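You operate a simulated robot arm through the tools that you are given. There is no shell and no other tool. Be economical: measure what you need, move in short steps, check, and stop when the job is done.

You are at the controls of a simulated two-armed robot. One attempt, no reset.

## Task
Put two of the stoppers from the top of the kit cart on the back of the parts table. Put two of the black keys from the bench top before the label rolls on the bench top before the keyboard. Pick up the orange manual with one hand, pass it to the other hand and put it on the lower shelf of the grey trolley. Take the foam pad from the bench top before the label rolls and leave it on top of the toner cartridge there. Push the large printer drawer shut. Push the small printer drawer shut. Push the grille flap of the following scooter shut. Put one of the long bolts from the steel tray on the yellow tray. Switch the cart brake lever off. Stack the small carton labelled "valves" from the top of the kit cart on top of the small carton that says "caps". Put the black rubber block on top of the blue panel. The order is free. The cart brake lever goes to its stop.

It is judged by the outcome, as a careful person would: the job done as asked, and still so three seconds after it is handed in. It fails if anything else is knocked over, pushed out of place, dropped, spilled or broken. Lids that push on must go on centred and level and be pressed home; caps that screw on are set level and turned clockwise until they are tight.

## Robot
Two 7-joint arms with two-finger parallel grippers on one trunk, on a base that drives. Base frame: it is fixed to the floor where the robot stands at the start and does not move with it; the origin is under the middle of the robot, x ahead of it, y to its left, z up. Units: m, rad, N and s.
The left shoulder is at the start at [-0.082, 0.119, 0.851], the right one opposite. With the tool pointing down near the work surface each hand reaches from about 0.1 to 0.48 m from the robot's upright axis, wherever it stands, measured 20 degrees to its own side. Places, roughly: back of the parts table (32x20 cm) [1.78, 0.2, 0.9]; bench top before the keyboard (48x21 cm) [4.42, 3.6, 0.96]; black key [5.25, 3.75, 1]; black rubber block (6x6x3 cm) [0.7, 0.4, 0.9]; blue panel (20x10x3 cm) [0.5, 0.1, 0.9]; cart brake lever [0.4, -0.3, 0.7]; foam pad (12x8x2 cm) [4.9, 3.6, 0.9]; grille flap of the following scooter [5.5, 2.2, 1.1]; large printer drawer [4.4, 3.3, 0.1]; long bolt (3x3x6 cm) [5.3, 1.7, 0.4]; lower shelf of the grey trolley [9.2, 2.1, 0.4]; orange manual [5, 3.5, 0.5]; small carton [0.5, 0.25, 1]; small printer drawer [3.8, 3.4, 0.2]; stopper (3x3x4 cm) [0.6, 0.4, 0.9]; toner cartridge [5.5, 3.75, 1]; yellow tray (23x15x3 cm) [2.1, 0.2, 0.9]. Payload 3.43 kg a hand.
The tool frame of a hand sits at the grasp point between the pads (the TCP): z along the fingers, y along the line on which they close. The tips reach 0.03 m beyond it. The gripper opens to 0.094 m. The fingers are 0.028 m wide and 0.01 m thick; the gripper's body (0.05 by 0.096 m) begins 0.055 m behind the TCP.
Orientation is that of the tool frame in the base frame, as a unit quaternion [x, y, z, w]. With the fingers straight down and closing along the base's y, the tool's x points along the base's -x, its y along +y and its z along -z.

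## Interface
- The arms move only by the tool apply_moves. It takes "left_moves", "right_moves" or both (then of equal length, played together; a hand with none holds still); each is a list of rows, each a list of 7 numbers: the shift along the tool's x, y, z in units of 300 mm (1.0 is 300 mm), then the turn, a rotation vector about the tool's x, y, z in units of 90 degrees (1.0 is 90 degrees), then the closure, from 0 (fully open) to 1 (shut). In form: [[x, y, z, ax, ay, az, grip], ...]. A call has 1 to 8 rows; each row is the pose to reach, as a shift and turn from the pose commanded when the call began, along the tool's axes at that moment. A call with a number of a shift or a turn outside -1 to 1 is refused whole. Each row takes 0.2 s and may step no farther than 0.05 m and 0.15 rad from the row before; otherwise, or with a gripper value out of range, the whole call is refused. Where a pose cannot be reached the arm comes as near as it can. A force on the tool above 40 N (or 10 N above the force at the start of the call, whichever is more), or a blocked arm, ends the call early, and 0.2 s more pass. Each finger travels about 0.153 m/s and halts on what it meets, pressing with about 43 N; the grip force reading is that of the motor and also rises with nothing between the fingers. The clock runs only during rows and for 0.2 s after the last one: add rows that repeat a pose to give the fingers time. It gives the time, the measured TCP pose, the force on the tool (base axes), the opening and the grip force at its end, in the units of the frame above (readings bear some noise), with the torque about the TCP (base axes, N m) and any sound that the robot's microphone picked up.
- Cameras (640 x 400 px; columns grow to the right, rows downward): "scene" is now at [0.0265, -0.0012, 1.55]; the picture's right is [-0.03, -1.00, 0.00], its down [-0.84, 0.02, -0.55] and it looks along [0.55, -0.01, -0.84] (base axes); focal length 262 px, centre (320, 200). "left" rides on the left gripper at [0.076, -0.014, -0.102] in its tool frame; the picture's right is [0.18, 0.98, 0.00], its down [-0.75, 0.14, -0.64] and it looks along [-0.63, 0.12, 0.77] (tool axes); focal length 243 px, centre (320, 200). "right" rides on the right gripper at [0.076, 0.014, -0.102] in its tool frame; the picture's right is [-0.18, 0.98, 0.00], its down [-0.75, -0.14, -0.64] and it looks along [-0.63, -0.12, 0.77] (tool axes); focal length 243 px, centre (320, 200). There is no depth. A picture from a camera that has moved, and an enlarged one, comes with that camera's place and axes in the base frame and with its lens.
- capture(camera): a new picture of that camera. No time passes.
- slide_trunk(by): slides the trunk up (or, below 0, down) by that many m; the arms and the scene camera ride with it, the base frame stays. It gives what a move gives, with no picture.
- roll_base(legs): drives the robot by 1 to 6 legs, each [ahead, left, turn to the left] in m, m and rad, along the robot's own axes; the way and the turn of a leg run together, so that a leg with both is an arc; at most 1.5 m and 3.142 rad a leg. The arms and the cameras ride along, it lands a little off, and it stops where it bumps. It gives what a move gives.
- head_to(pan, tilt): turns the head with the scene camera to pan (to the left, within 2.496 rad either way) and tilt (down, from -0.506 to 1.204), counted from straight ahead of the robot. It gives what a move gives.
- inspect(camera, box): a new picture of the part [left, top, right, bottom] of that camera's present view, enlarged. No time passes.
- close_job(): hands the job in; it is judged then, once.

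Work in short steps. Places have to be worked out from the pictures, the camera data and where the tool is seen: move nearer, look again, correct. Check each grasp and each placing, and mend what went wrong. You have 556 turns and 352 pictures in all, those below and enlarged ones among them. Open the grippers and draw the arms clear of the work before you hand the job in, unless the task says otherwise; then end with one line.

The tools are called as a command line: name --argument value ..., lists and objects as JSON in quotes. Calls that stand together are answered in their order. apply_moves: Moves the arms, as the interface text tells. Its arguments: {"type":"object","properties":{"left_moves":{"type":"array"},"right_moves":{"type":"array"}},"required":[]} The other tools are called the same way: slide_trunk (by) slides the trunk up or down; roll_base (legs) drives the base; head_to (pan, tilt) turns the head that bears the scene camera; capture (camera) takes a picture; inspect (camera, box) takes an enlarged picture of a part of a camera's view; close_job () hands the job in.

At the start:

```text
clock: 0.0
left_ee_pos: [0.3649, 0.2261, 1.142]
left_tcp_rot: [0.0, 1.0, -0.001, -0.001]
left_ft_force: [0.8, 0.2, -0.6]
left_moment: [0.01, 0.0, 0.01]
left_finger_gap: 0.094
left_finger_force: 0.0
right_ee_pos: [0.2965, -0.0214, 1.2113]
right_tcp_rot: [0.0, 1.0, 0.0, 0.0]
right_ft_force: [0.3, 0.0, -0.2]
right_moment: [-0.02, -0.01, -0.01]
right_finger_gap: 0.0941
right_finger_force: 0.1
trunk travel left (down, up): [-0.275, 0.06]
robot x, y, heading: [-0.0021, -0.0011, 0.001]
head pan, tilt: [-0.026, 0.991]
```

scene: 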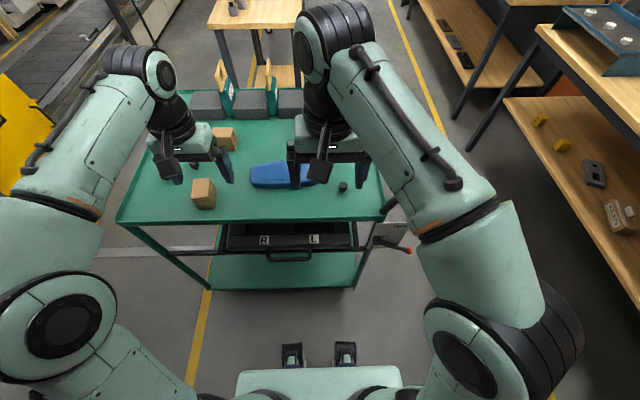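
right: 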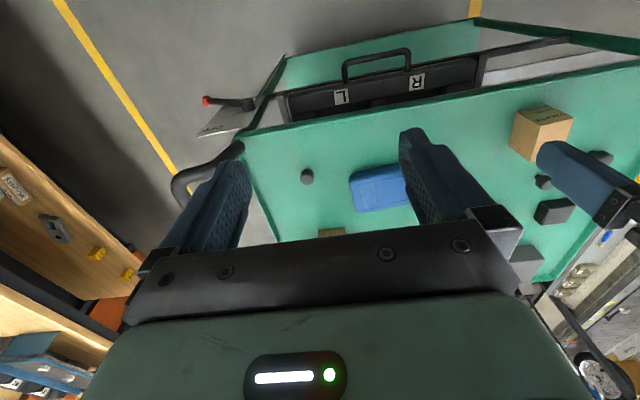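
left: 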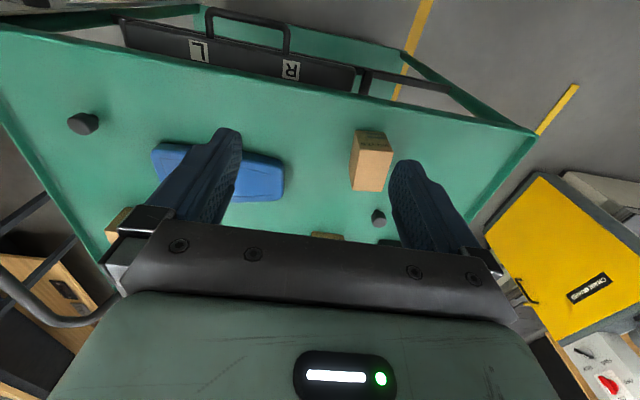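

The first pictures show the kit cart before me with cartons, blue panel, stoppers and a black block. I enlarge the scene to tell them apart.

inspect --camera "scene" --box '[110, 80, 430, 280]'

inspect --camera "left" --box '[0, 0, 560, 350]'

```text
2.00 times, centred on (270, 180) of scene
camera zoom: at [0.0265, -0.0012, 1.55], right [-0.03, -1.0, 0.0], down [-0.84, 0.02, -0.55], along [0.55, -0.01, -0.84], focal length 524 px, centre (420, 240)
```

zoom: 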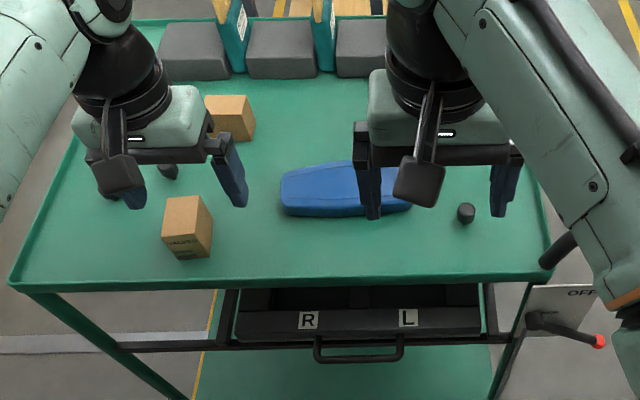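

```text
1.14 times, centred on (280, 175) of left
camera zoom: at [0.2883, 0.2123, 1.2463], right [-0.18, 0.98, 0.0], down [0.75, 0.14, 0.64], along [0.63, 0.12, -0.77], focal length 277 px, centre (366, 229)
```

zoom: 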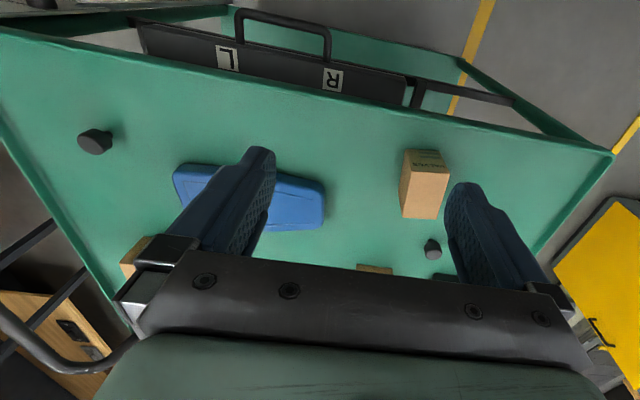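

I estimate the cart top at about z 0.90 and the front stopper at about (0.48, -0.08). I draw both hands back and outward to clear the head camera's view.

apply_moves --left_moves '[[0.1, 0.12, 0, 0, 0, 0, 0], [0.2, 0.24, 0, 0, 0, 0, 0], [0.3, 0.36, 0, 0, 0, 0, 0], [0.4, 0.48, 0, 0, 0, 0, 0], [0.45, 0.6, 0, 0, 0, 0, 0]]' --right_moves '[[0.08, -0.12, 0, 0, 0, 0, 0], [0.16, -0.24, 0, 0, 0, 0, 0], [0.24, -0.36, 0, 0, 0, 0, 0], [0.32, -0.48, 0, 0, 0, 0, 0], [0.36, -0.6, 0, 0, 0, 0, 0]]'

head_to --pan 0.0 --tilt 0.85

capture --camera "scene"

```text
clock: 1.2
left_ee_pos: [0.2327, 0.4081, 1.1418]
left_tcp_rot: [0.0, 1.0, 0.001, 0.0]
left_ft_force: [-0.3, 0.9, -1.0]
left_moment: [0.01, 0.0, 0.02]
left_finger_gap: 0.0941
left_finger_force: 0.2
right_ee_pos: [0.1856, -0.2005, 1.2082]
right_tcp_rot: [0.001, 1.0, 0.0, 0.001]
right_ft_force: [0.4, 0.0, -0.6]
right_moment: [0.01, -0.02, 0.0]
right_finger_gap: 0.094
right_finger_force: 0.2
trunk travel left (down, up): [-0.275, 0.06]
robot x, y, heading: [0.0057, 0.0006, -0.0]
head pan, tilt: [-0.026, 0.991]
```

```text
clock: 1.9
left_ee_pos: [0.2331, 0.4069, 1.1414]
left_tcp_rot: [0.0, 1.0, 0.0, 0.0]
left_ft_force: [0.5, -0.9, -0.6]
left_moment: [-0.01, 0.0, -0.02]
left_finger_gap: 0.0945
left_finger_force: 0.0
right_ee_pos: [0.1859, -0.2002, 1.2063]
right_tcp_rot: [0.001, 1.0, 0.0, 0.0]
right_ft_force: [-0.3, -0.4, 1.0]
right_moment: [-0.02, -0.01, -0.01]
right_finger_gap: 0.0936
right_finger_force: 0.0
trunk travel left (down, up): [-0.275, 0.06]
robot x, y, heading: [0.0032, 0.0015, -0.004]
head pan, tilt: [0.0, 0.85]
```

```text
346 pictures are left
camera scene: at [0.0345, 0.0007, 1.5605], right [0.0, -1.0, 0.0], down [-0.75, 0.0, -0.66], along [0.66, 0.0, -0.75], focal length 262 px, centre (320, 200)
```

scene: 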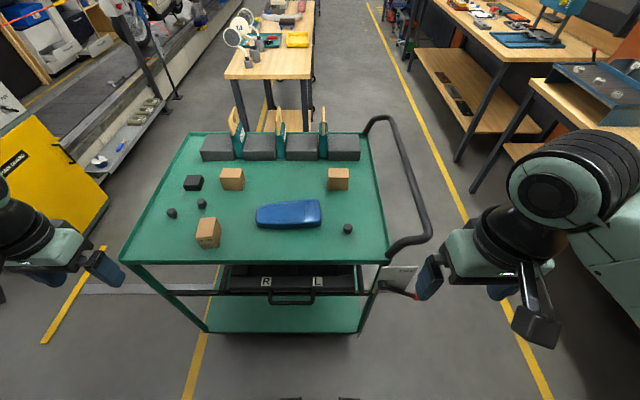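

Now the whole cart top is clear: three cartons, three stoppers, block, blue panel. I enlarge it to read labels.

inspect --camera "scene" --box '[140, 120, 396, 280]'

inspect --camera "scene" --box '[200, 0, 360, 100]'

inspect --camera "scene" --box '[330, 225, 458, 305]'

inspect --camera "scene" --box '[185, 155, 361, 265]'

```text
2.50 times, centred on (268, 200) of scene
camera zoom: at [0.0345, 0.0007, 1.5605], right [0.0, -1.0, 0.0], down [-0.75, 0.0, -0.66], along [0.66, 0.0, -0.75], focal length 655 px, centre (450, 200)
```

zoom: 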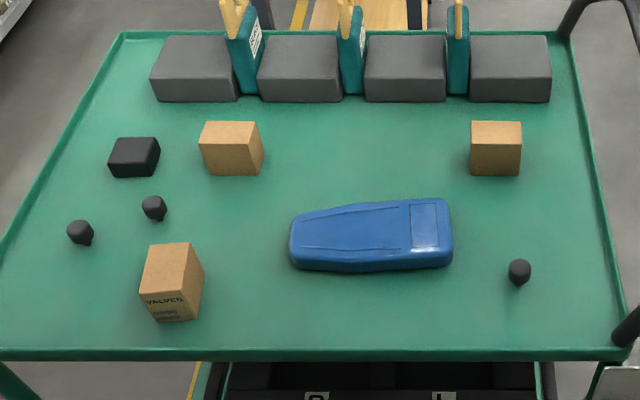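

```text
4.00 times, centred on (280, 50) of scene
camera zoom: at [0.0345, 0.0007, 1.5605], right [0.0, -1.0, 0.0], down [-0.75, 0.0, -0.66], along [0.66, 0.0, -0.75], focal length 1048 px, centre (480, 800)
```

zoom: 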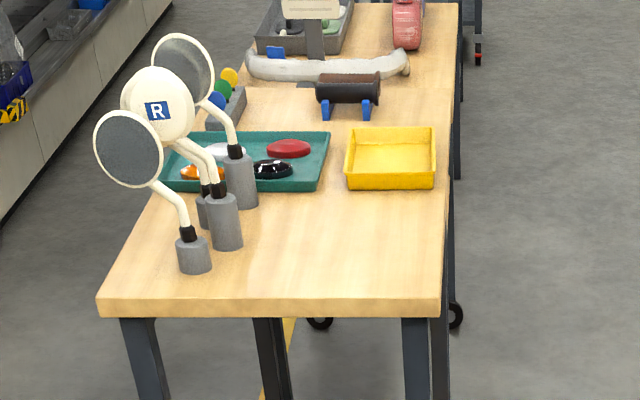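

```text
5.00 times, centred on (394, 265) of scene
camera zoom: at [0.0345, 0.0007, 1.5605], right [0.0, -1.0, 0.0], down [-0.75, 0.0, -0.66], along [0.66, 0.0, -0.75], focal length 1310 px, centre (-50, -125)
```

zoom: 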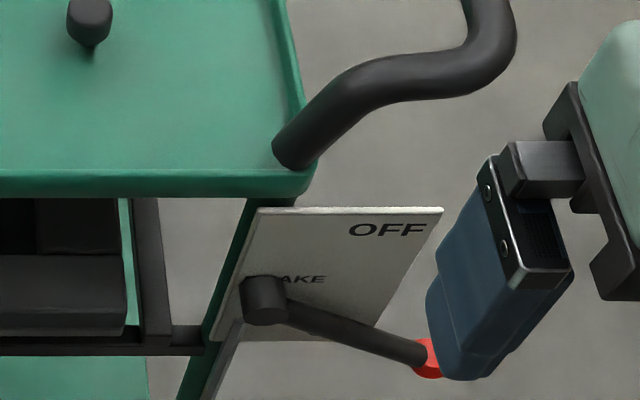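

```text
3.64 times, centred on (273, 210) of scene
camera zoom: at [0.0345, 0.0007, 1.5605], right [0.0, -1.0, 0.0], down [-0.75, 0.0, -0.66], along [0.66, 0.0, -0.75], focal length 953 px, centre (491, 164)
```

zoom: 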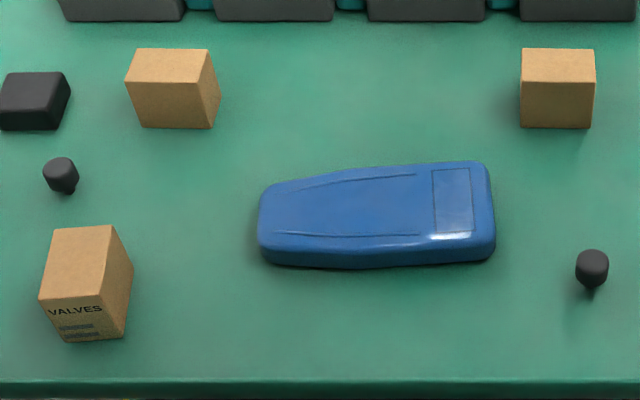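

"Valves" is the front carton; the other two show no label on this side. I look down to see how much room the base has before the cart.

head_to --pan 0.0 --tilt 1.204

capture --camera "scene"

capture --camera "left"

capture --camera "right"

```text
clock: 2.7
left_ee_pos: [0.2314, 0.4089, 1.14]
left_tcp_rot: [0.0, 1.0, 0.001, 0.0]
left_ft_force: [0.2, 0.0, 0.3]
left_moment: [0.0, 0.01, 0.02]
left_finger_gap: 0.0941
left_finger_force: 0.0
right_ee_pos: [0.1852, -0.1994, 1.2072]
right_tcp_rot: [0.0, 1.0, 0.0, 0.0]
right_ft_force: [0.4, -0.2, 1.1]
right_moment: [0.02, 0.01, 0.02]
right_finger_gap: 0.094
right_finger_force: 0.0
trunk travel left (down, up): [-0.275, 0.06]
robot x, y, heading: [0.0002, -0.0004, 0.0]
head pan, tilt: [0.0, 1.201]
```

```text
341 pictures are left
camera scene: at [0.0122, 0.0007, 1.5369], right [0.0, -1.0, 0.0], down [-0.93, 0.0, -0.36], along [0.36, 0.0, -0.93], focal length 262 px, centre (320, 200)
```

scene: 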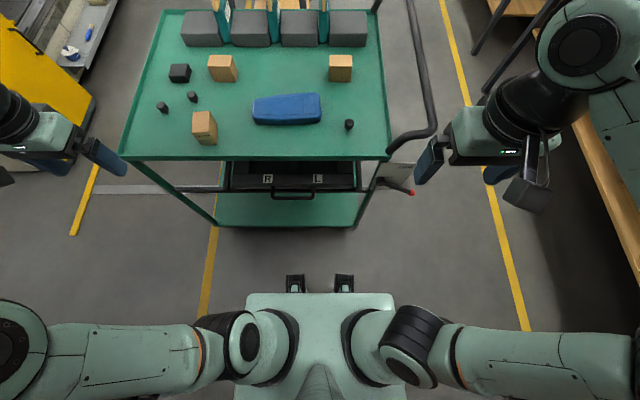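

```text
340 pictures are left
camera left: at [0.1564, 0.3932, 1.2444], right [-0.18, 0.98, 0.0], down [0.75, 0.14, 0.64], along [0.63, 0.12, -0.77], focal length 243 px, centre (320, 200)
```

left: 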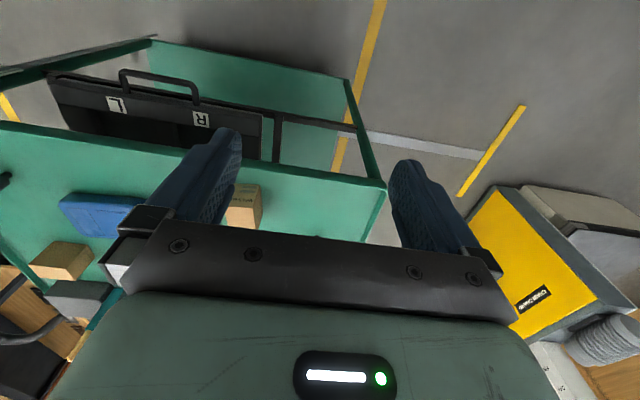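

```text
339 pictures are left
camera right: at [0.1091, -0.1852, 1.3101], right [0.18, 0.98, 0.0], down [0.75, -0.14, 0.64], along [0.63, -0.12, -0.77], focal length 243 px, centre (320, 200)
```

right: 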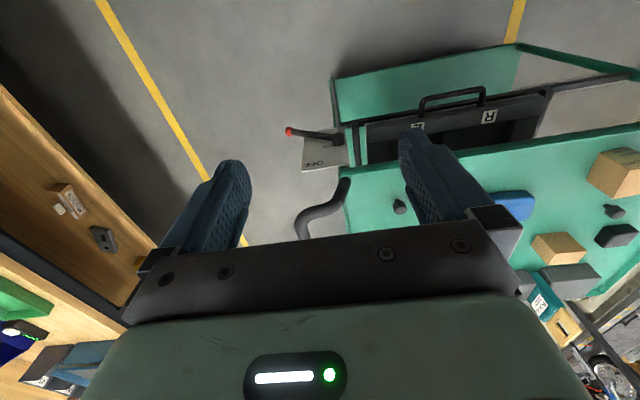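

The base front is at about x 0.11 and the cart front at about 0.38, so I can come 0.15–0.2 m closer. First I zoom on the brake lever and the cartons from these views.

inspect --camera "scene" --box '[350, 140, 446, 200]'

inspect --camera "right" --box '[270, 90, 430, 190]'

inspect --camera "right" --box '[480, 130, 640, 230]'

```text
6.67 times, centred on (398, 170) of scene
camera zoom: at [0.0122, 0.0007, 1.5369], right [0.0, -1.0, 0.0], down [-0.93, 0.0, -0.36], along [0.36, 0.0, -0.93], focal length 1747 px, centre (-200, 400)
```

zoom: 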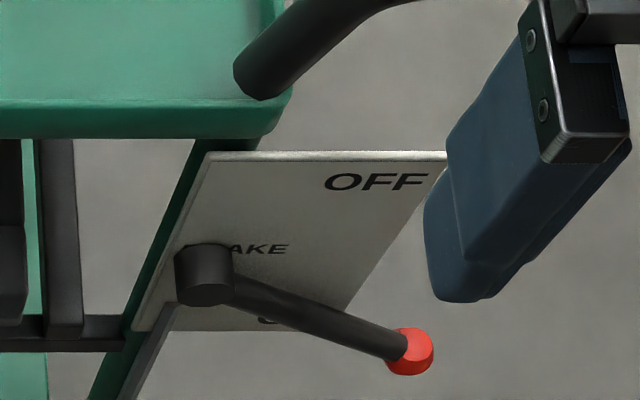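

```text
4.00 times, centred on (350, 140) of right
camera zoom: at [0.1091, -0.1852, 1.3101], right [0.18, 0.98, 0.0], down [0.75, -0.14, 0.64], along [0.63, -0.12, -0.77], focal length 970 px, centre (200, 440)
```

zoom: 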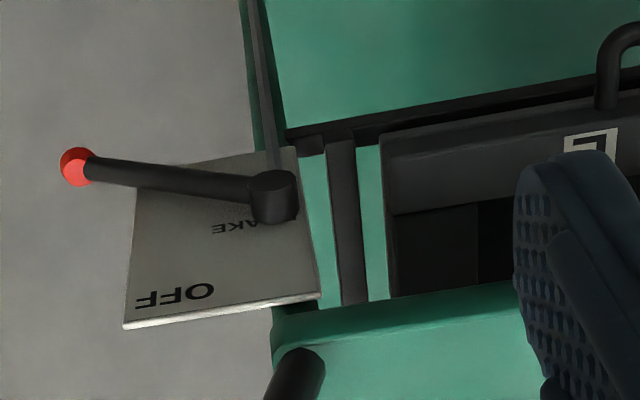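

```text
4.00 times, centred on (560, 180) of right
camera zoom: at [0.1091, -0.1852, 1.3101], right [0.18, 0.98, 0.0], down [0.75, -0.14, 0.64], along [0.63, -0.12, -0.77], focal length 970 px, centre (-640, 280)
```

zoom: 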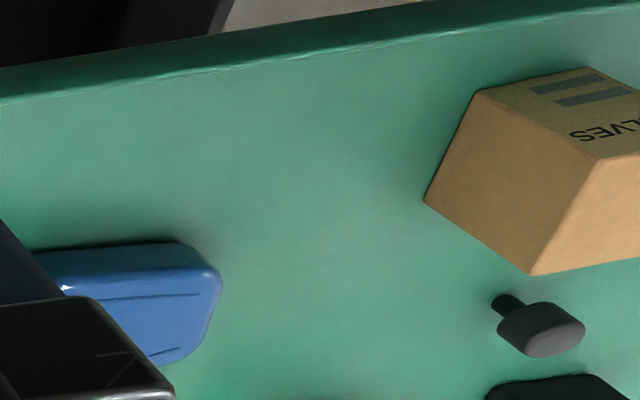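

Triangulation gives the brake hub at about (0.366, -0.191, 0.784) and the lever tip at (0.356, -0.314, 0.716), 29° below level; OFF is up, so the lever must be pushed upward. I pitch the right tool forward with fingers shut to push from below.

apply_moves --right_moves '[[-0.02, -0.05, 0.08, 0, -0.095, 0, 1], [-0.04, -0.1, 0.16, 0, -0.19, 0, 1], [-0.07, -0.14, 0.24, 0, -0.285, 0, 1], [-0.1, -0.18, 0.32, 0, -0.38, 0, 1], [-0.13, -0.22, 0.4, 0, -0.475, 0, 1], [-0.16, -0.26, 0.5, 0, -0.57, 0, 1], [-0.19, -0.3, 0.6, 0, -0.665, 0, 1], [-0.2, -0.33, 0.69, 0, -0.76, 0, 1]]'

capture --camera "scene"

```text
clock: 4.5
left_ee_pos: [0.2339, 0.408, 1.1414]
left_tcp_rot: [0.0, 1.0, 0.0, -0.001]
left_ft_force: [0.8, -0.1, -0.2]
left_moment: [0.05, 0.03, -0.01]
left_finger_gap: 0.094
left_finger_force: 0.1
right_ee_pos: [0.2812, -0.3385, 1.0273]
right_tcp_rot: [-0.001, 0.828, 0.001, 0.56]
right_ft_force: [0.0, 0.3, 0.4]
right_moment: [-0.03, -0.01, 0.0]
right_finger_gap: 0.0001
right_finger_force: 33.4
right hand out of reach, approached as far as the arm can: row 7, 8
trunk travel left (down, up): [-0.275, 0.06]
robot x, y, heading: [-0.0032, 0.0022, -0.001]
head pan, tilt: [0.0, 1.201]
```

```text
335 pictures are left
camera scene: at [0.0136, -0.0001, 1.5369], right [0.0, -1.0, 0.0], down [-0.93, 0.0, -0.36], along [0.36, 0.0, -0.93], focal length 262 px, centre (320, 200)
```

scene: 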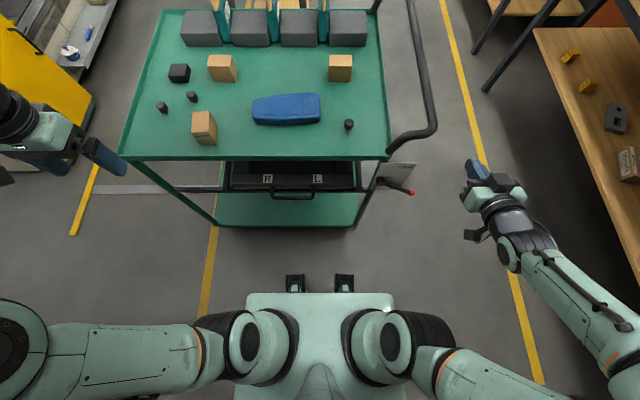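

The pitch is about 68° from straight down. I lower the hand in front of and below the lever in two steps.

apply_moves --right_moves '[[0.131, 0.013, 0.03, 0, 0, 0, 1], [0.262, 0.027, 0.06, 0, 0, 0, 1], [0.394, 0.04, 0.09, 0, 0, 0, 1], [0.525, 0.054, 0.12, 0, 0, 0, 1], [0.657, 0.067, 0.152, 0, 0, 0, 1]]'

```text
clock: 5.7
left_ee_pos: [0.2346, 0.408, 1.1412]
left_tcp_rot: [0.0, 1.0, 0.0, 0.0]
left_ft_force: [-1.4, -0.3, 0.2]
left_moment: [0.0, 0.02, -0.01]
left_finger_gap: 0.0941
left_finger_force: 0.1
right_ee_pos: [0.274, -0.3428, 0.8125]
right_tcp_rot: [0.0, 0.827, 0.0, 0.563]
right_ft_force: [-1.0, 0.1, 0.0]
right_moment: [0.01, 0.0, 0.04]
right_finger_gap: 0.0
right_finger_force: 32.8
right hand out of reach, approached as far as the arm can: row 1, 2, 3, 4, 5
trunk travel left (down, up): [-0.275, 0.06]
robot x, y, heading: [0.0003, -0.0014, 0.002]
head pan, tilt: [0.0, 1.201]
```

The arm cannot fold nearer than this; I continue down while moving slightly outward.

apply_moves --right_moves '[[0.11, 0, 0.066, 0, 0, 0, 1], [0.22, 0, 0.132, 0, 0, 0, 1], [0.33, 0, 0.198, 0, 0, 0, 1], [0.433, 0, 0.264, 0, 0, 0, 1]]'

capture --camera "scene"

```text
clock: 6.7
left_ee_pos: [0.2333, 0.4073, 1.1416]
left_tcp_rot: [-0.001, 1.0, -0.001, 0.0]
left_ft_force: [0.0, -0.4, -0.3]
left_moment: [-0.03, -0.03, 0.01]
left_finger_gap: 0.0944
left_finger_force: 0.0
right_ee_pos: [0.297, -0.3439, 0.6641]
right_tcp_rot: [0.0, 0.826, 0.0, 0.563]
right_ft_force: [0.7, 0.3, 0.4]
right_moment: [0.0, 0.01, -0.02]
right_finger_gap: 0.0
right_finger_force: 32.3
trunk travel left (down, up): [-0.275, 0.06]
robot x, y, heading: [-0.0024, 0.0004, 0.001]
head pan, tilt: [0.0, 1.201]
```

```text
334 pictures are left
camera scene: at [0.0123, 0.0003, 1.5369], right [0.0, -1.0, 0.0], down [-0.93, 0.0, -0.36], along [0.36, 0.0, -0.93], focal length 262 px, centre (320, 200)
```

scene: 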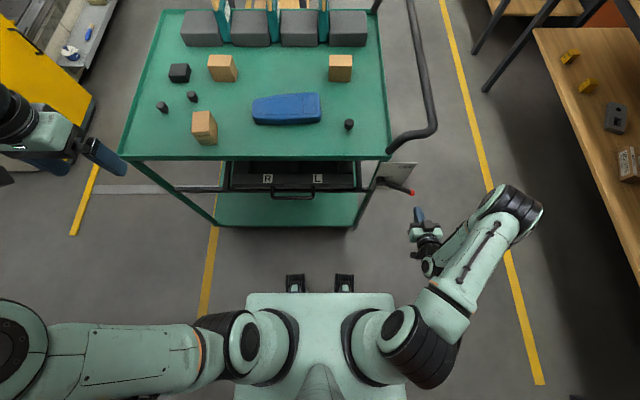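

Now the fingertips go under the lever bar at y ≈ -0.30.

apply_moves --right_moves '[[-0.024, 0.073, 0.077, 0, 0, 0, 1], [-0.047, 0.147, 0.154, 0, 0, 0, 1]]'

inspect --camera "scene" --box '[350, 150, 478, 230]'

```text
clock: 7.3
left_ee_pos: [0.2328, 0.4089, 1.1414]
left_tcp_rot: [0.0, 1.0, 0.0, 0.0]
left_ft_force: [0.6, 0.2, 0.1]
left_moment: [0.01, 0.01, 0.01]
left_finger_gap: 0.094
left_finger_force: 0.1
right_ee_pos: [0.3446, -0.299, 0.6619]
right_tcp_rot: [0.0, 0.827, 0.0, 0.562]
right_ft_force: [0.3, -0.2, 0.5]
right_moment: [0.01, -0.02, 0.0]
right_finger_gap: 0.0
right_finger_force: 33.4
trunk travel left (down, up): [-0.275, 0.06]
robot x, y, heading: [0.0036, -0.0018, 0.001]
head pan, tilt: [0.0, 1.201]
```

```text
5.00 times, centred on (414, 190) of scene
camera zoom: at [0.0125, 0.001, 1.5369], right [0.0, -1.0, 0.0], down [-0.93, 0.0, -0.36], along [0.36, 0.0, -0.93], focal length 1310 px, centre (-150, 250)
```

zoom: 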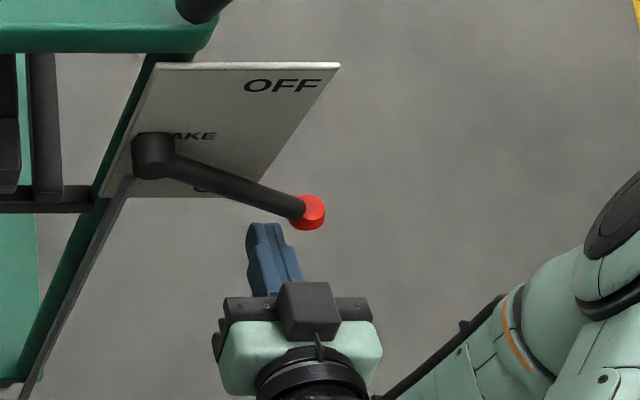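

The closed fingers are just under the lever. I raise them in small steps, watching force.

apply_moves --right_moves '[[-0.072, 0, 0, 0, 0, 0, 1], [-0.134, 0, -0.025, 0, 0, 0, 1], [-0.196, 0, -0.049, 0, 0, 0, 1], [-0.258, 0, -0.074, 0, 0, 0, 1], [-0.32, 0, -0.098, 0, 0, 0, 1]]'

inspect --camera "scene" --box '[350, 150, 478, 230]'

```text
clock: 8.5
left_ee_pos: [0.2322, 0.408, 1.1417]
left_tcp_rot: [0.0, 1.0, -0.001, 0.0]
left_ft_force: [0.4, 0.5, -0.4]
left_moment: [0.01, 0.0, 0.04]
left_finger_gap: 0.0939
left_finger_force: 0.1
right_ee_pos: [0.3517, -0.2997, 0.7638]
right_tcp_rot: [0.0, 0.826, 0.0, 0.563]
right_ft_force: [-2.0, -1.0, -1.2]
right_moment: [0.02, -0.02, -0.07]
right_finger_gap: 0.0
right_finger_force: 33.1
trunk travel left (down, up): [-0.275, 0.06]
robot x, y, heading: [-0.0002, -0.0001, 0.0]
head pan, tilt: [0.0, 1.201]
```

```text
5.00 times, centred on (414, 190) of scene
camera zoom: at [0.0119, 0.0005, 1.5369], right [0.0, -1.0, 0.0], down [-0.93, 0.0, -0.36], along [0.36, 0.0, -0.93], focal length 1310 px, centre (-150, 250)
```

zoom: 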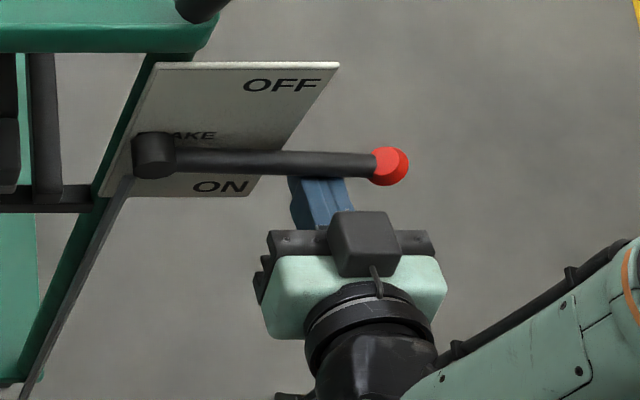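

The lever is moving and ON shows uncovered below. I keep raising to the stop.

apply_moves --right_moves '[[-0.062, 0, -0.025, 0, 0, 0, 1], [-0.124, 0, -0.049, 0, 0, 0, 1], [-0.186, 0, -0.074, 0, 0, 0, 1], [-0.248, 0, -0.098, 0, 0, 0, 1], [-0.31, 0, -0.123, 0, 0, 0, 1], [-0.372, 0, -0.147, 0, 0, 0, 1]]'

inspect --camera "scene" --box '[350, 150, 478, 230]'

```text
clock: 9.7
left_ee_pos: [0.2331, 0.4082, 1.142]
left_tcp_rot: [0.0, 1.0, 0.0, 0.0]
left_ft_force: [-0.5, 0.1, -0.1]
left_moment: [-0.03, 0.04, 0.02]
left_finger_gap: 0.0939
left_finger_force: 0.1
right_ee_pos: [0.3468, -0.3042, 0.848]
right_tcp_rot: [0.005, 0.835, -0.002, 0.55]
right_ft_force: [-3.3, -4.9, -1.4]
right_moment: [0.02, -0.03, -0.03]
right_finger_gap: 0.0002
right_finger_force: 32.7
trunk travel left (down, up): [-0.275, 0.06]
robot x, y, heading: [-0.0021, 0.0023, -0.006]
head pan, tilt: [0.0, 1.201]
stopped in row 5 (right hand): the force on the tool passed its limit at 44 N (the readings are from after the stop); the commanded pose is now the measured one
```

```text
5.00 times, centred on (414, 190) of scene
camera zoom: at [0.0113, 0.0013, 1.5371], right [0.0, -1.0, 0.0], down [-0.93, 0.0, -0.36], along [0.36, 0.0, -0.93], focal length 1310 px, centre (-150, 250)
```

zoom: 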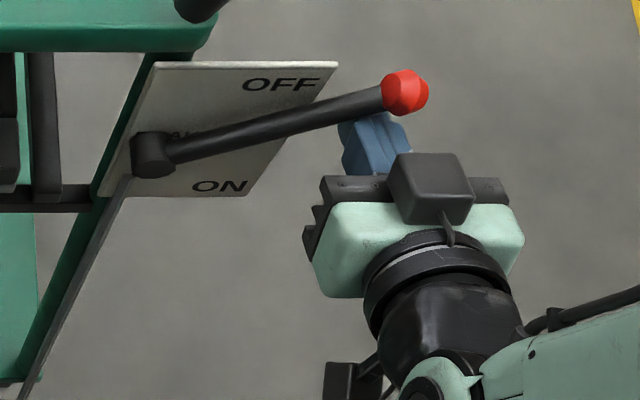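

The lever hit its stop at 44 N, up at OFF. I back off down, then away, and check it stays.

apply_moves --right_moves '[[0.062, 0, 0.025, 0, 0, 0, 1], [0.124, 0, 0.049, 0, 0, 0, 1], [0.15, -0.05, -0.03, 0, 0, 0, 1], [0.18, -0.1, -0.11, 0, 0, 0, 1]]'

inspect --camera "scene" --box '[350, 150, 478, 230]'

```text
clock: 10.7
left_ee_pos: [0.2319, 0.4078, 1.1411]
left_tcp_rot: [0.0, 1.0, 0.0, 0.0]
left_ft_force: [-0.2, 0.8, 0.1]
left_moment: [-0.05, -0.01, -0.01]
left_finger_gap: 0.094
left_finger_force: 0.1
right_ee_pos: [0.2951, -0.3347, 0.8123]
right_tcp_rot: [0.005, 0.835, -0.001, 0.55]
right_ft_force: [0.4, 0.3, -0.9]
right_moment: [0.0, 0.04, 0.02]
right_finger_gap: 0.0
right_finger_force: 32.4
trunk travel left (down, up): [-0.275, 0.06]
robot x, y, heading: [-0.0003, -0.0026, -0.002]
head pan, tilt: [0.0, 1.201]
```

```text
5.00 times, centred on (414, 190) of scene
camera zoom: at [0.0119, 0.0002, 1.5368], right [0.0, -1.0, 0.0], down [-0.93, 0.0, -0.36], along [0.36, 0.0, -0.93], focal length 1310 px, centre (-150, 250)
```

zoom: 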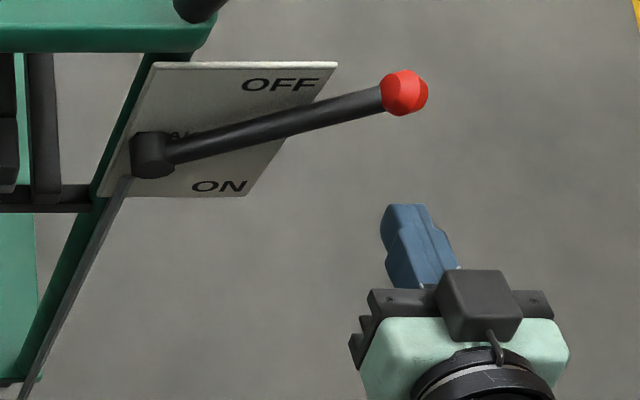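

Lever stays at OFF. I return the right tool to vertical, rising clear of the cart.

apply_moves --right_moves '[[-0.1, 0, -0.04, 0, 0.0927, 0, 1], [-0.2, 0, -0.08, 0, 0.1855, 0, 1], [-0.3, 0, -0.12, 0, 0.278, 0, 1], [-0.4, 0, -0.16, 0, 0.371, 0, 1], [-0.5, 0, -0.2, 0, 0.464, 0, 0], [-0.6, 0, -0.24, 0, 0.556, 0, 0], [-0.7, 0, -0.28, 0, 0.649, 0, 0], [-0.775, 0, -0.307, 0, 0.742, 0, 0]]'

roll_base --legs '[[0.15, 0, 0]]'

capture --camera "scene"

```text
clock: 12.5
left_ee_pos: [0.233, 0.4079, 1.1414]
left_tcp_rot: [0.0, 1.0, 0.0, 0.0]
left_ft_force: [0.6, -0.5, 0.1]
left_moment: [0.0, 0.02, 0.0]
left_finger_gap: 0.0939
left_finger_force: 0.1
right_ee_pos: [0.3055, -0.334, 1.0619]
right_tcp_rot: [0.004, 1.0, 0.0, 0.0]
right_ft_force: [0.3, 0.1, 0.6]
right_moment: [0.01, 0.02, -0.01]
right_finger_gap: 0.0936
right_finger_force: 0.1
right hand out of reach, approached as far as the arm can: row 4, 5
trunk travel left (down, up): [-0.275, 0.06]
robot x, y, heading: [0.0002, 0.0024, -0.002]
head pan, tilt: [0.0, 1.201]
```

```text
clock: 13.9
left_ee_pos: [0.3841, 0.4087, 1.1412]
left_tcp_rot: [-0.001, 1.0, 0.001, 0.0]
left_ft_force: [0.3, 0.2, -0.2]
left_moment: [-0.01, 0.01, 0.02]
left_finger_gap: 0.0938
left_finger_force: 0.1
right_ee_pos: [0.4575, -0.3337, 1.0605]
right_tcp_rot: [0.004, 1.0, 0.001, -0.001]
right_ft_force: [0.3, 0.1, -0.5]
right_moment: [-0.02, 0.0, 0.0]
right_finger_gap: 0.094
right_finger_force: 0.1
trunk travel left (down, up): [-0.275, 0.06]
robot x, y, heading: [0.15, 0.001, 0.004]
head pan, tilt: [0.0, 1.201]
```

```text
329 pictures are left
camera scene: at [0.1646, 0.0007, 1.5368], right [0.0, -1.0, 0.0], down [-0.93, 0.0, -0.36], along [0.36, 0.0, -0.93], focal length 262 px, centre (320, 200)
```

scene: 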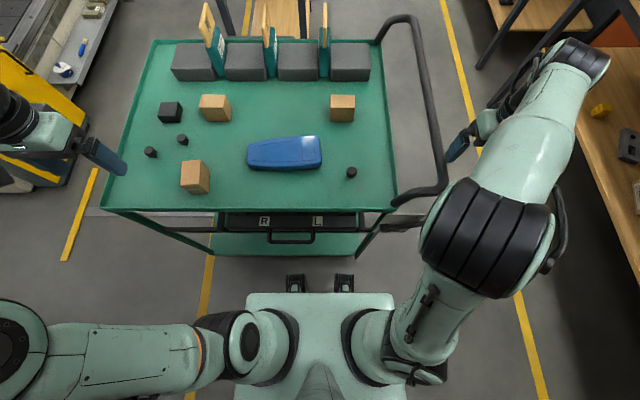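

The robot is 0.15 closer. The block lies left and far, so I want to shift left about 0.3; first I look left for obstacles.

head_to --pan 0.9 --tilt 0.6

capture --camera "scene"

head_to --pan -0.8 --tilt 0.6

capture --camera "scene"

```text
clock: 15.1
left_ee_pos: [0.3842, 0.4088, 1.1408]
left_tcp_rot: [-0.001, 1.0, 0.0, 0.0]
left_ft_force: [-0.5, 0.4, -0.7]
left_moment: [0.02, 0.01, 0.0]
left_finger_gap: 0.0942
left_finger_force: 0.1
right_ee_pos: [0.4575, -0.3338, 1.0607]
right_tcp_rot: [0.003, 1.0, 0.002, 0.0]
right_ft_force: [-0.1, -0.2, 0.0]
right_moment: [-0.01, -0.01, 0.01]
right_finger_gap: 0.0942
right_finger_force: 0.1
trunk travel left (down, up): [-0.275, 0.06]
robot x, y, heading: [0.155, -0.0006, 0.007]
head pan, tilt: [0.901, 0.6]
```

```text
328 pictures are left
camera scene: at [0.163, 0.0699, 1.5814], right [0.78, -0.62, 0.0], down [-0.35, -0.44, -0.82], along [0.51, 0.65, -0.57], focal length 262 px, centre (320, 200)
```

scene: 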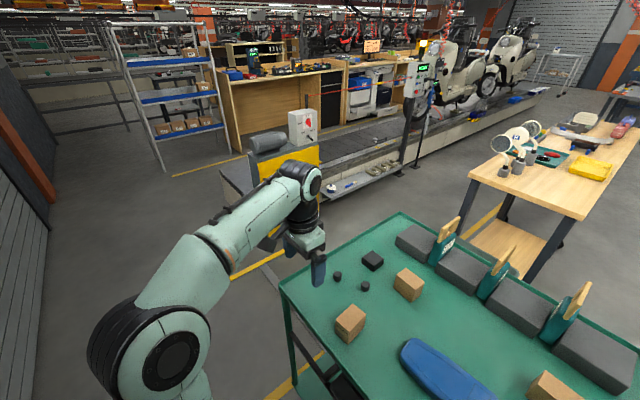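

```text
clock: 16.8
left_ee_pos: [0.3844, 0.4076, 1.1406]
left_tcp_rot: [-0.001, 1.0, 0.001, 0.0]
left_ft_force: [-0.2, -0.4, 0.9]
left_moment: [-0.05, 0.03, 0.02]
left_finger_gap: 0.0939
left_finger_force: 0.0
right_ee_pos: [0.4567, -0.3328, 1.0617]
right_tcp_rot: [0.004, 1.0, 0.001, 0.0]
right_ft_force: [0.9, -0.8, -0.2]
right_moment: [-0.03, 0.02, 0.01]
right_finger_gap: 0.0938
right_finger_force: 0.2
trunk travel left (down, up): [-0.275, 0.06]
robot x, y, heading: [0.1539, -0.0028, 0.002]
head pan, tilt: [-0.799, 0.6]
```

```text
327 pictures are left
camera scene: at [0.17, -0.0626, 1.5815], right [-0.72, -0.7, 0.0], down [-0.39, 0.4, -0.83], along [0.58, -0.59, -0.56], focal length 262 px, centre (320, 200)
```

scene: 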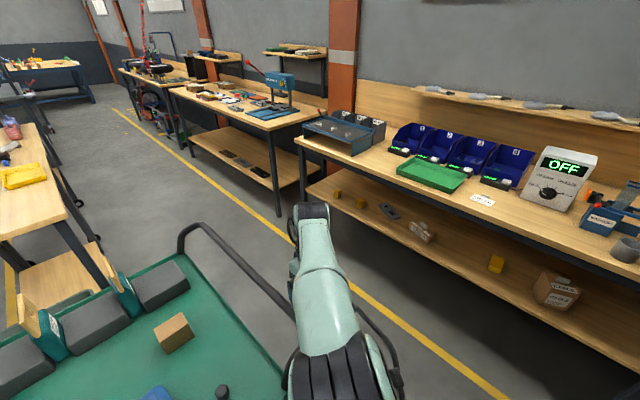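

Plenty of room on both sides: a lane to the right of the cart and open floor left. I shift left 0.3 and ahead 0.05.

roll_base --legs '[[0, 0.3, 0], [0.05, 0, 0]]'

head_to --pan 0.0 --tilt 1.05

capture --camera "scene"

```text
clock: 20.6
left_ee_pos: [0.4357, 0.7159, 1.1407]
left_tcp_rot: [-0.001, 1.0, 0.0, 0.0]
left_ft_force: [0.1, 0.4, -0.5]
left_moment: [0.01, 0.03, 0.01]
left_finger_gap: 0.0938
left_finger_force: 0.1
right_ee_pos: [0.5083, -0.0258, 1.0612]
right_tcp_rot: [0.002, 1.0, 0.002, 0.001]
right_ft_force: [0.2, 0.0, -0.6]
right_moment: [0.02, 0.03, -0.01]
right_finger_gap: 0.094
right_finger_force: 0.0
trunk travel left (down, up): [-0.275, 0.06]
robot x, y, heading: [0.2019, 0.3044, 0.003]
head pan, tilt: [-0.799, 0.6]
```

```text
clock: 21.8
left_ee_pos: [0.4344, 0.7144, 1.1412]
left_tcp_rot: [-0.003, 1.0, -0.001, 0.0]
left_ft_force: [0.1, -0.2, 0.7]
left_moment: [0.04, -0.01, 0.03]
left_finger_gap: 0.0939
left_finger_force: 0.1
right_ee_pos: [0.5076, -0.0266, 1.0606]
right_tcp_rot: [0.003, 1.0, 0.001, 0.0]
right_ft_force: [0.3, 0.0, 0.9]
right_moment: [0.02, -0.03, 0.02]
right_finger_gap: 0.0942
right_finger_force: 0.0
trunk travel left (down, up): [-0.275, 0.06]
robot x, y, heading: [0.2019, 0.3086, 0.005]
head pan, tilt: [0.0, 1.051]
```

```text
326 pictures are left
camera scene: at [0.2251, 0.3075, 1.546], right [0.0, -1.0, 0.0], down [-0.87, 0.0, -0.5], along [0.5, 0.0, -0.87], focal length 262 px, centre (320, 200)
```

scene: 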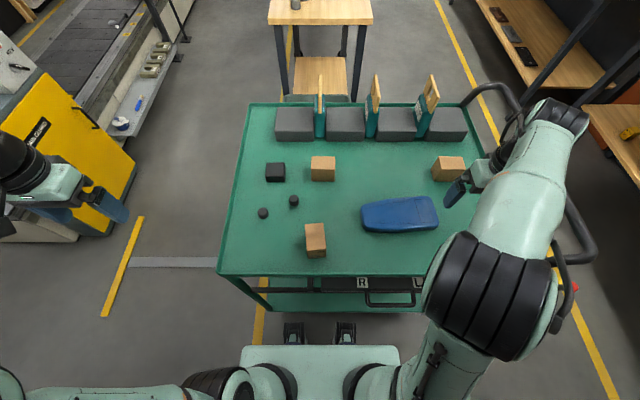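

Block seems at about (0.685, 0.436). I bring the left hand above it.

apply_moves --left_moves '[[-0.094, -0.114, 0.03, 0, 0, 0, 0], [-0.188, -0.228, 0.06, 0, 0, 0, 0], [-0.282, -0.342, 0.1, 0, 0, 0, 0], [-0.376, -0.456, 0.14, 0, 0, 0, 0], [-0.47, -0.57, 0.18, 0, 0, 0, 0], [-0.565, -0.685, 0.22, 0, 0, 0, 0], [-0.66, -0.8, 0.26, 0, 0, 0, 0], [-0.753, -0.913, 0.3, 0, 0, 0, 0]]'

capture --camera "left"

```text
clock: 23.6
left_ee_pos: [0.6599, 0.4434, 1.0491]
left_tcp_rot: [-0.001, 1.0, 0.0, 0.0]
left_ft_force: [0.7, -0.1, 0.8]
left_moment: [0.03, 0.04, 0.01]
left_finger_gap: 0.0939
left_finger_force: 0.0
right_ee_pos: [0.5075, -0.0269, 1.0608]
right_tcp_rot: [0.003, 1.0, 0.002, 0.001]
right_ft_force: [-0.1, -1.3, -0.1]
right_moment: [-0.02, -0.01, 0.0]
right_finger_gap: 0.094
right_finger_force: 0.0
trunk travel left (down, up): [-0.275, 0.06]
robot x, y, heading: [0.201, 0.3053, 0.004]
head pan, tilt: [0.0, 1.051]
```

```text
325 pictures are left
camera left: at [0.5843, 0.4283, 1.1516], right [-0.19, 0.98, 0.0], down [0.75, 0.14, 0.64], along [0.63, 0.12, -0.77], focal length 243 px, centre (320, 200)
```

left: 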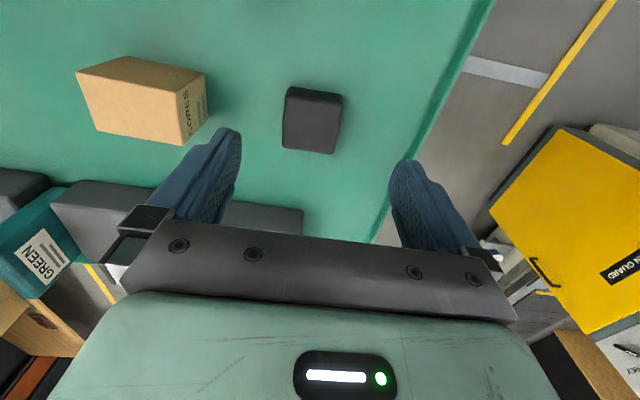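

The left back carton says "CORES", so the right back one should be "CAPS". The block centre is at about (0.675, 0.438), nearly square to me. I descend over it.

apply_moves --left_moves '[[-0.05, -0.017, 0.12, 0, 0, 0, 0], [-0.05, -0.017, 0.24, 0, 0, 0, 0], [-0.05, -0.017, 0.32, 0, 0, 0, 0], [-0.05, -0.017, 0.375, 0, 0, 0, 0]]'

capture --camera "left"

```text
clock: 24.6
left_ee_pos: [0.676, 0.4387, 0.9369]
left_tcp_rot: [-0.002, 1.0, 0.001, 0.0]
left_ft_force: [0.3, 0.6, 0.2]
left_moment: [0.01, 0.0, -0.03]
left_finger_gap: 0.0938
left_finger_force: 0.1
right_ee_pos: [0.508, -0.0257, 1.061]
right_tcp_rot: [0.002, 1.0, 0.002, -0.001]
right_ft_force: [0.1, 0.0, -0.1]
right_moment: [-0.01, 0.01, 0.01]
right_finger_gap: 0.094
right_finger_force: 0.1
trunk travel left (down, up): [-0.275, 0.06]
robot x, y, heading: [0.2058, 0.3046, 0.002]
head pan, tilt: [0.0, 1.051]
```

```text
324 pictures are left
camera left: at [0.6, 0.4234, 1.0406], right [-0.19, 0.98, 0.0], down [0.75, 0.14, 0.64], along [0.63, 0.12, -0.77], focal length 243 px, centre (320, 200)
```

left: 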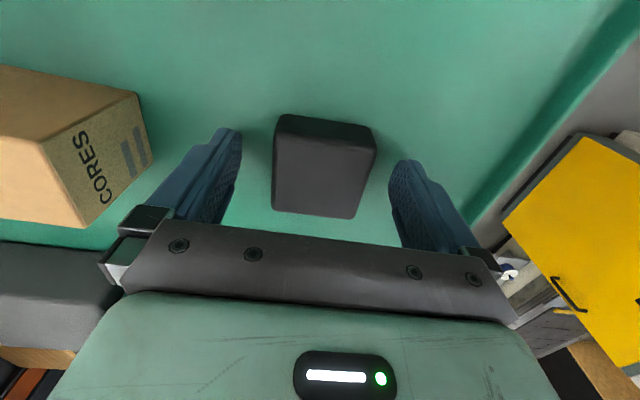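

The block is between the fingers. I close with time for the fingers.

apply_moves --left_moves '[[0, 0, 0, 0, 0, 0, 1], [0, 0, 0, 0, 0, 0, 1], [0, 0, 0, 0, 0, 0, 1]]'

apply_moves --left_moves '[[0, 0, -0.1, 0, 0, 0, 1], [0, 0, -0.2, 0, 0, 0, 1], [0, 0, -0.3, 0, 0, 0, 1]]'

capture --camera "left"

```text
clock: 25.4
left_ee_pos: [0.6767, 0.4386, 0.9379]
left_tcp_rot: [-0.002, 1.0, 0.0, 0.0]
left_ft_force: [0.1, -0.2, -0.1]
left_moment: [-0.01, -0.02, -0.02]
left_finger_gap: 0.0541
left_finger_force: 43.4
right_ee_pos: [0.5075, -0.0269, 1.0616]
right_tcp_rot: [0.003, 1.0, 0.001, 0.0]
right_ft_force: [1.5, 0.1, 0.3]
right_moment: [0.0, -0.04, -0.02]
right_finger_gap: 0.0942
right_finger_force: 0.1
trunk travel left (down, up): [-0.275, 0.06]
robot x, y, heading: [0.2022, 0.3082, 0.007]
head pan, tilt: [0.0, 1.051]
```

```text
clock: 26.2
left_ee_pos: [0.6751, 0.4394, 1.028]
left_tcp_rot: [-0.001, 1.0, 0.0, 0.0]
left_ft_force: [0.4, -0.6, 0.4]
left_moment: [0.0, -0.04, 0.03]
left_finger_gap: 0.0
left_finger_force: 32.1
right_ee_pos: [0.5077, -0.0264, 1.0616]
right_tcp_rot: [0.002, 1.0, 0.001, 0.001]
right_ft_force: [0.4, -0.1, 0.1]
right_moment: [0.0, -0.04, 0.02]
right_finger_gap: 0.0938
right_finger_force: 0.0
trunk travel left (down, up): [-0.275, 0.06]
robot x, y, heading: [0.2021, 0.3089, 0.001]
head pan, tilt: [0.0, 1.051]
```

```text
323 pictures are left
camera left: at [0.5986, 0.4248, 1.1316], right [-0.19, 0.98, 0.0], down [0.75, 0.14, 0.64], along [0.63, 0.12, -0.77], focal length 243 px, centre (320, 200)
```

left: 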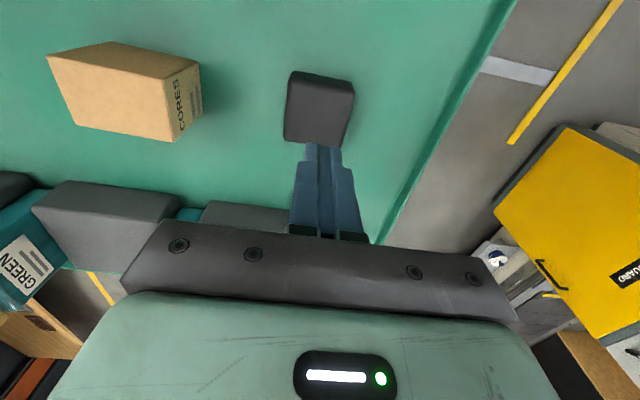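

The grip slipped off the rounded top edge; triangulating two views puts the block top near z 0.91, so the cart top is at about 0.88. I open and go lower.

apply_moves --left_moves '[[0, 0, 0, 0, 0, 0, 0], [0, 0, 0, 0, 0, 0, 0], [-0.003, 0, 0.1, 0, 0, 0, 0], [-0.003, 0, 0.22, 0, 0, 0, 0], [-0.003, 0, 0.31, 0, 0, 0, 0], [-0.003, 0, 0.34, 0, 0, 0, 0], [-0.003, 0, 0.36, 0, 0, 0, 0], [-0.003, 0, 0.375, 0, 0, 0, 0]]'

capture --camera "left"

```text
clock: 27.8
left_ee_pos: [0.6766, 0.437, 0.9306]
left_tcp_rot: [-0.002, 1.0, -0.001, 0.007]
left_ft_force: [-9.6, -1.0, 16.1]
left_moment: [0.81, 0.5, 0.46]
left_finger_gap: 0.0935
left_finger_force: 0.0
right_ee_pos: [0.5073, -0.027, 1.0613]
right_tcp_rot: [0.003, 1.0, 0.002, 0.001]
right_ft_force: [-0.7, -0.3, 1.0]
right_moment: [0.0, 0.02, -0.05]
right_finger_gap: 0.0942
right_finger_force: 0.0
trunk travel left (down, up): [-0.275, 0.06]
robot x, y, heading: [0.2005, 0.3053, 0.005]
head pan, tilt: [0.0, 1.051]
stopped in row 8 (left hand): the force on the tool passed its limit at 47 N (the readings are from after the stop); the commanded pose is now the measured one
```

```text
322 pictures are left
camera left: at [0.5994, 0.4227, 1.0324], right [-0.19, 0.98, 0.0], down [0.74, 0.15, 0.65], along [0.64, 0.12, -0.76], focal length 243 px, centre (320, 200)
```

left: 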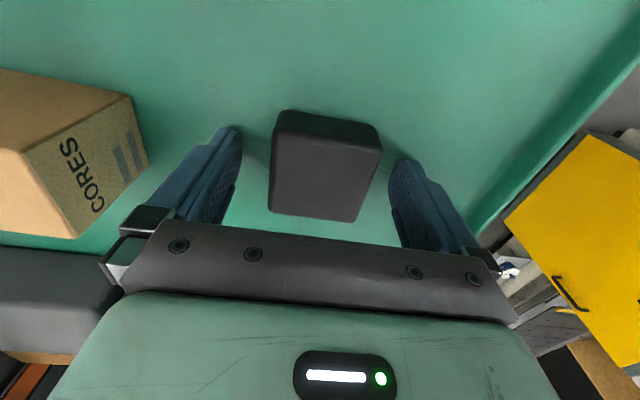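

Contact shows the cart top is really at z≈0.90, so the earlier grip was just too high on tapered sides. I rise 2 mm, close, and lift a little slowly.

apply_moves --left_moves '[[0, 0, -0.003, 0, 0, 0, 0], [0, 0, -0.003, 0, 0, 0, 1], [0, 0, -0.003, 0, 0, 0, 1], [0, 0, -0.003, 0, 0, 0, 1]]'

apply_moves --left_moves '[[0, 0, -0.02, 0, 0, 0, 1], [0, 0, -0.05, 0, 0, 0, 1], [0, 0, -0.1, 0, 0, 0, 1]]'

capture --camera "left"

```text
clock: 28.8
left_ee_pos: [0.6771, 0.4387, 0.9301]
left_tcp_rot: [-0.002, 1.0, -0.002, 0.008]
left_ft_force: [2.8, 4.0, 20.8]
left_moment: [0.6, 0.1, -0.23]
left_finger_gap: 0.0588
left_finger_force: 42.5
right_ee_pos: [0.5063, -0.0257, 1.0625]
right_tcp_rot: [0.003, 1.0, 0.002, 0.001]
right_ft_force: [0.9, -0.1, 0.9]
right_moment: [0.01, 0.0, -0.01]
right_finger_gap: 0.0942
right_finger_force: 0.0
trunk travel left (down, up): [-0.275, 0.06]
robot x, y, heading: [0.2018, 0.3067, 0.003]
head pan, tilt: [0.0, 1.051]
```

```text
clock: 29.6
left_ee_pos: [0.6776, 0.4388, 0.9568]
left_tcp_rot: [-0.002, 1.0, -0.001, 0.006]
left_ft_force: [0.8, 0.4, -0.6]
left_moment: [0.0, 0.0, 0.01]
left_finger_gap: 0.0585
left_finger_force: 43.0
right_ee_pos: [0.5071, -0.0267, 1.0613]
right_tcp_rot: [0.003, 1.0, 0.002, -0.001]
right_ft_force: [0.6, 0.8, -0.7]
right_moment: [-0.02, 0.01, 0.01]
right_finger_gap: 0.094
right_finger_force: 0.1
trunk travel left (down, up): [-0.275, 0.06]
robot x, y, heading: [0.2001, 0.3075, 0.005]
head pan, tilt: [0.0, 1.051]
```

```text
321 pictures are left
camera left: at [0.6002, 0.4232, 1.0597], right [-0.19, 0.98, 0.0], down [0.75, 0.14, 0.65], along [0.64, 0.12, -0.76], focal length 243 px, centre (320, 200)
```

left: 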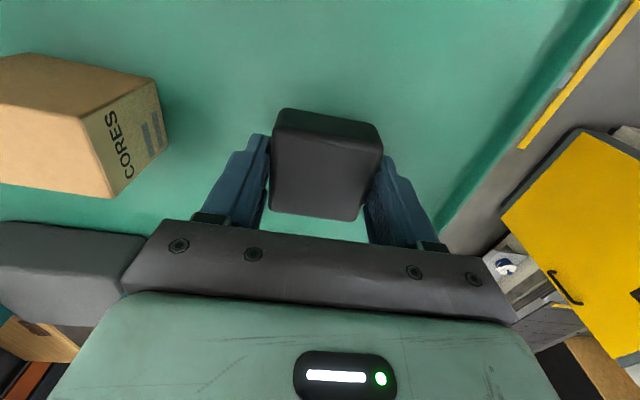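

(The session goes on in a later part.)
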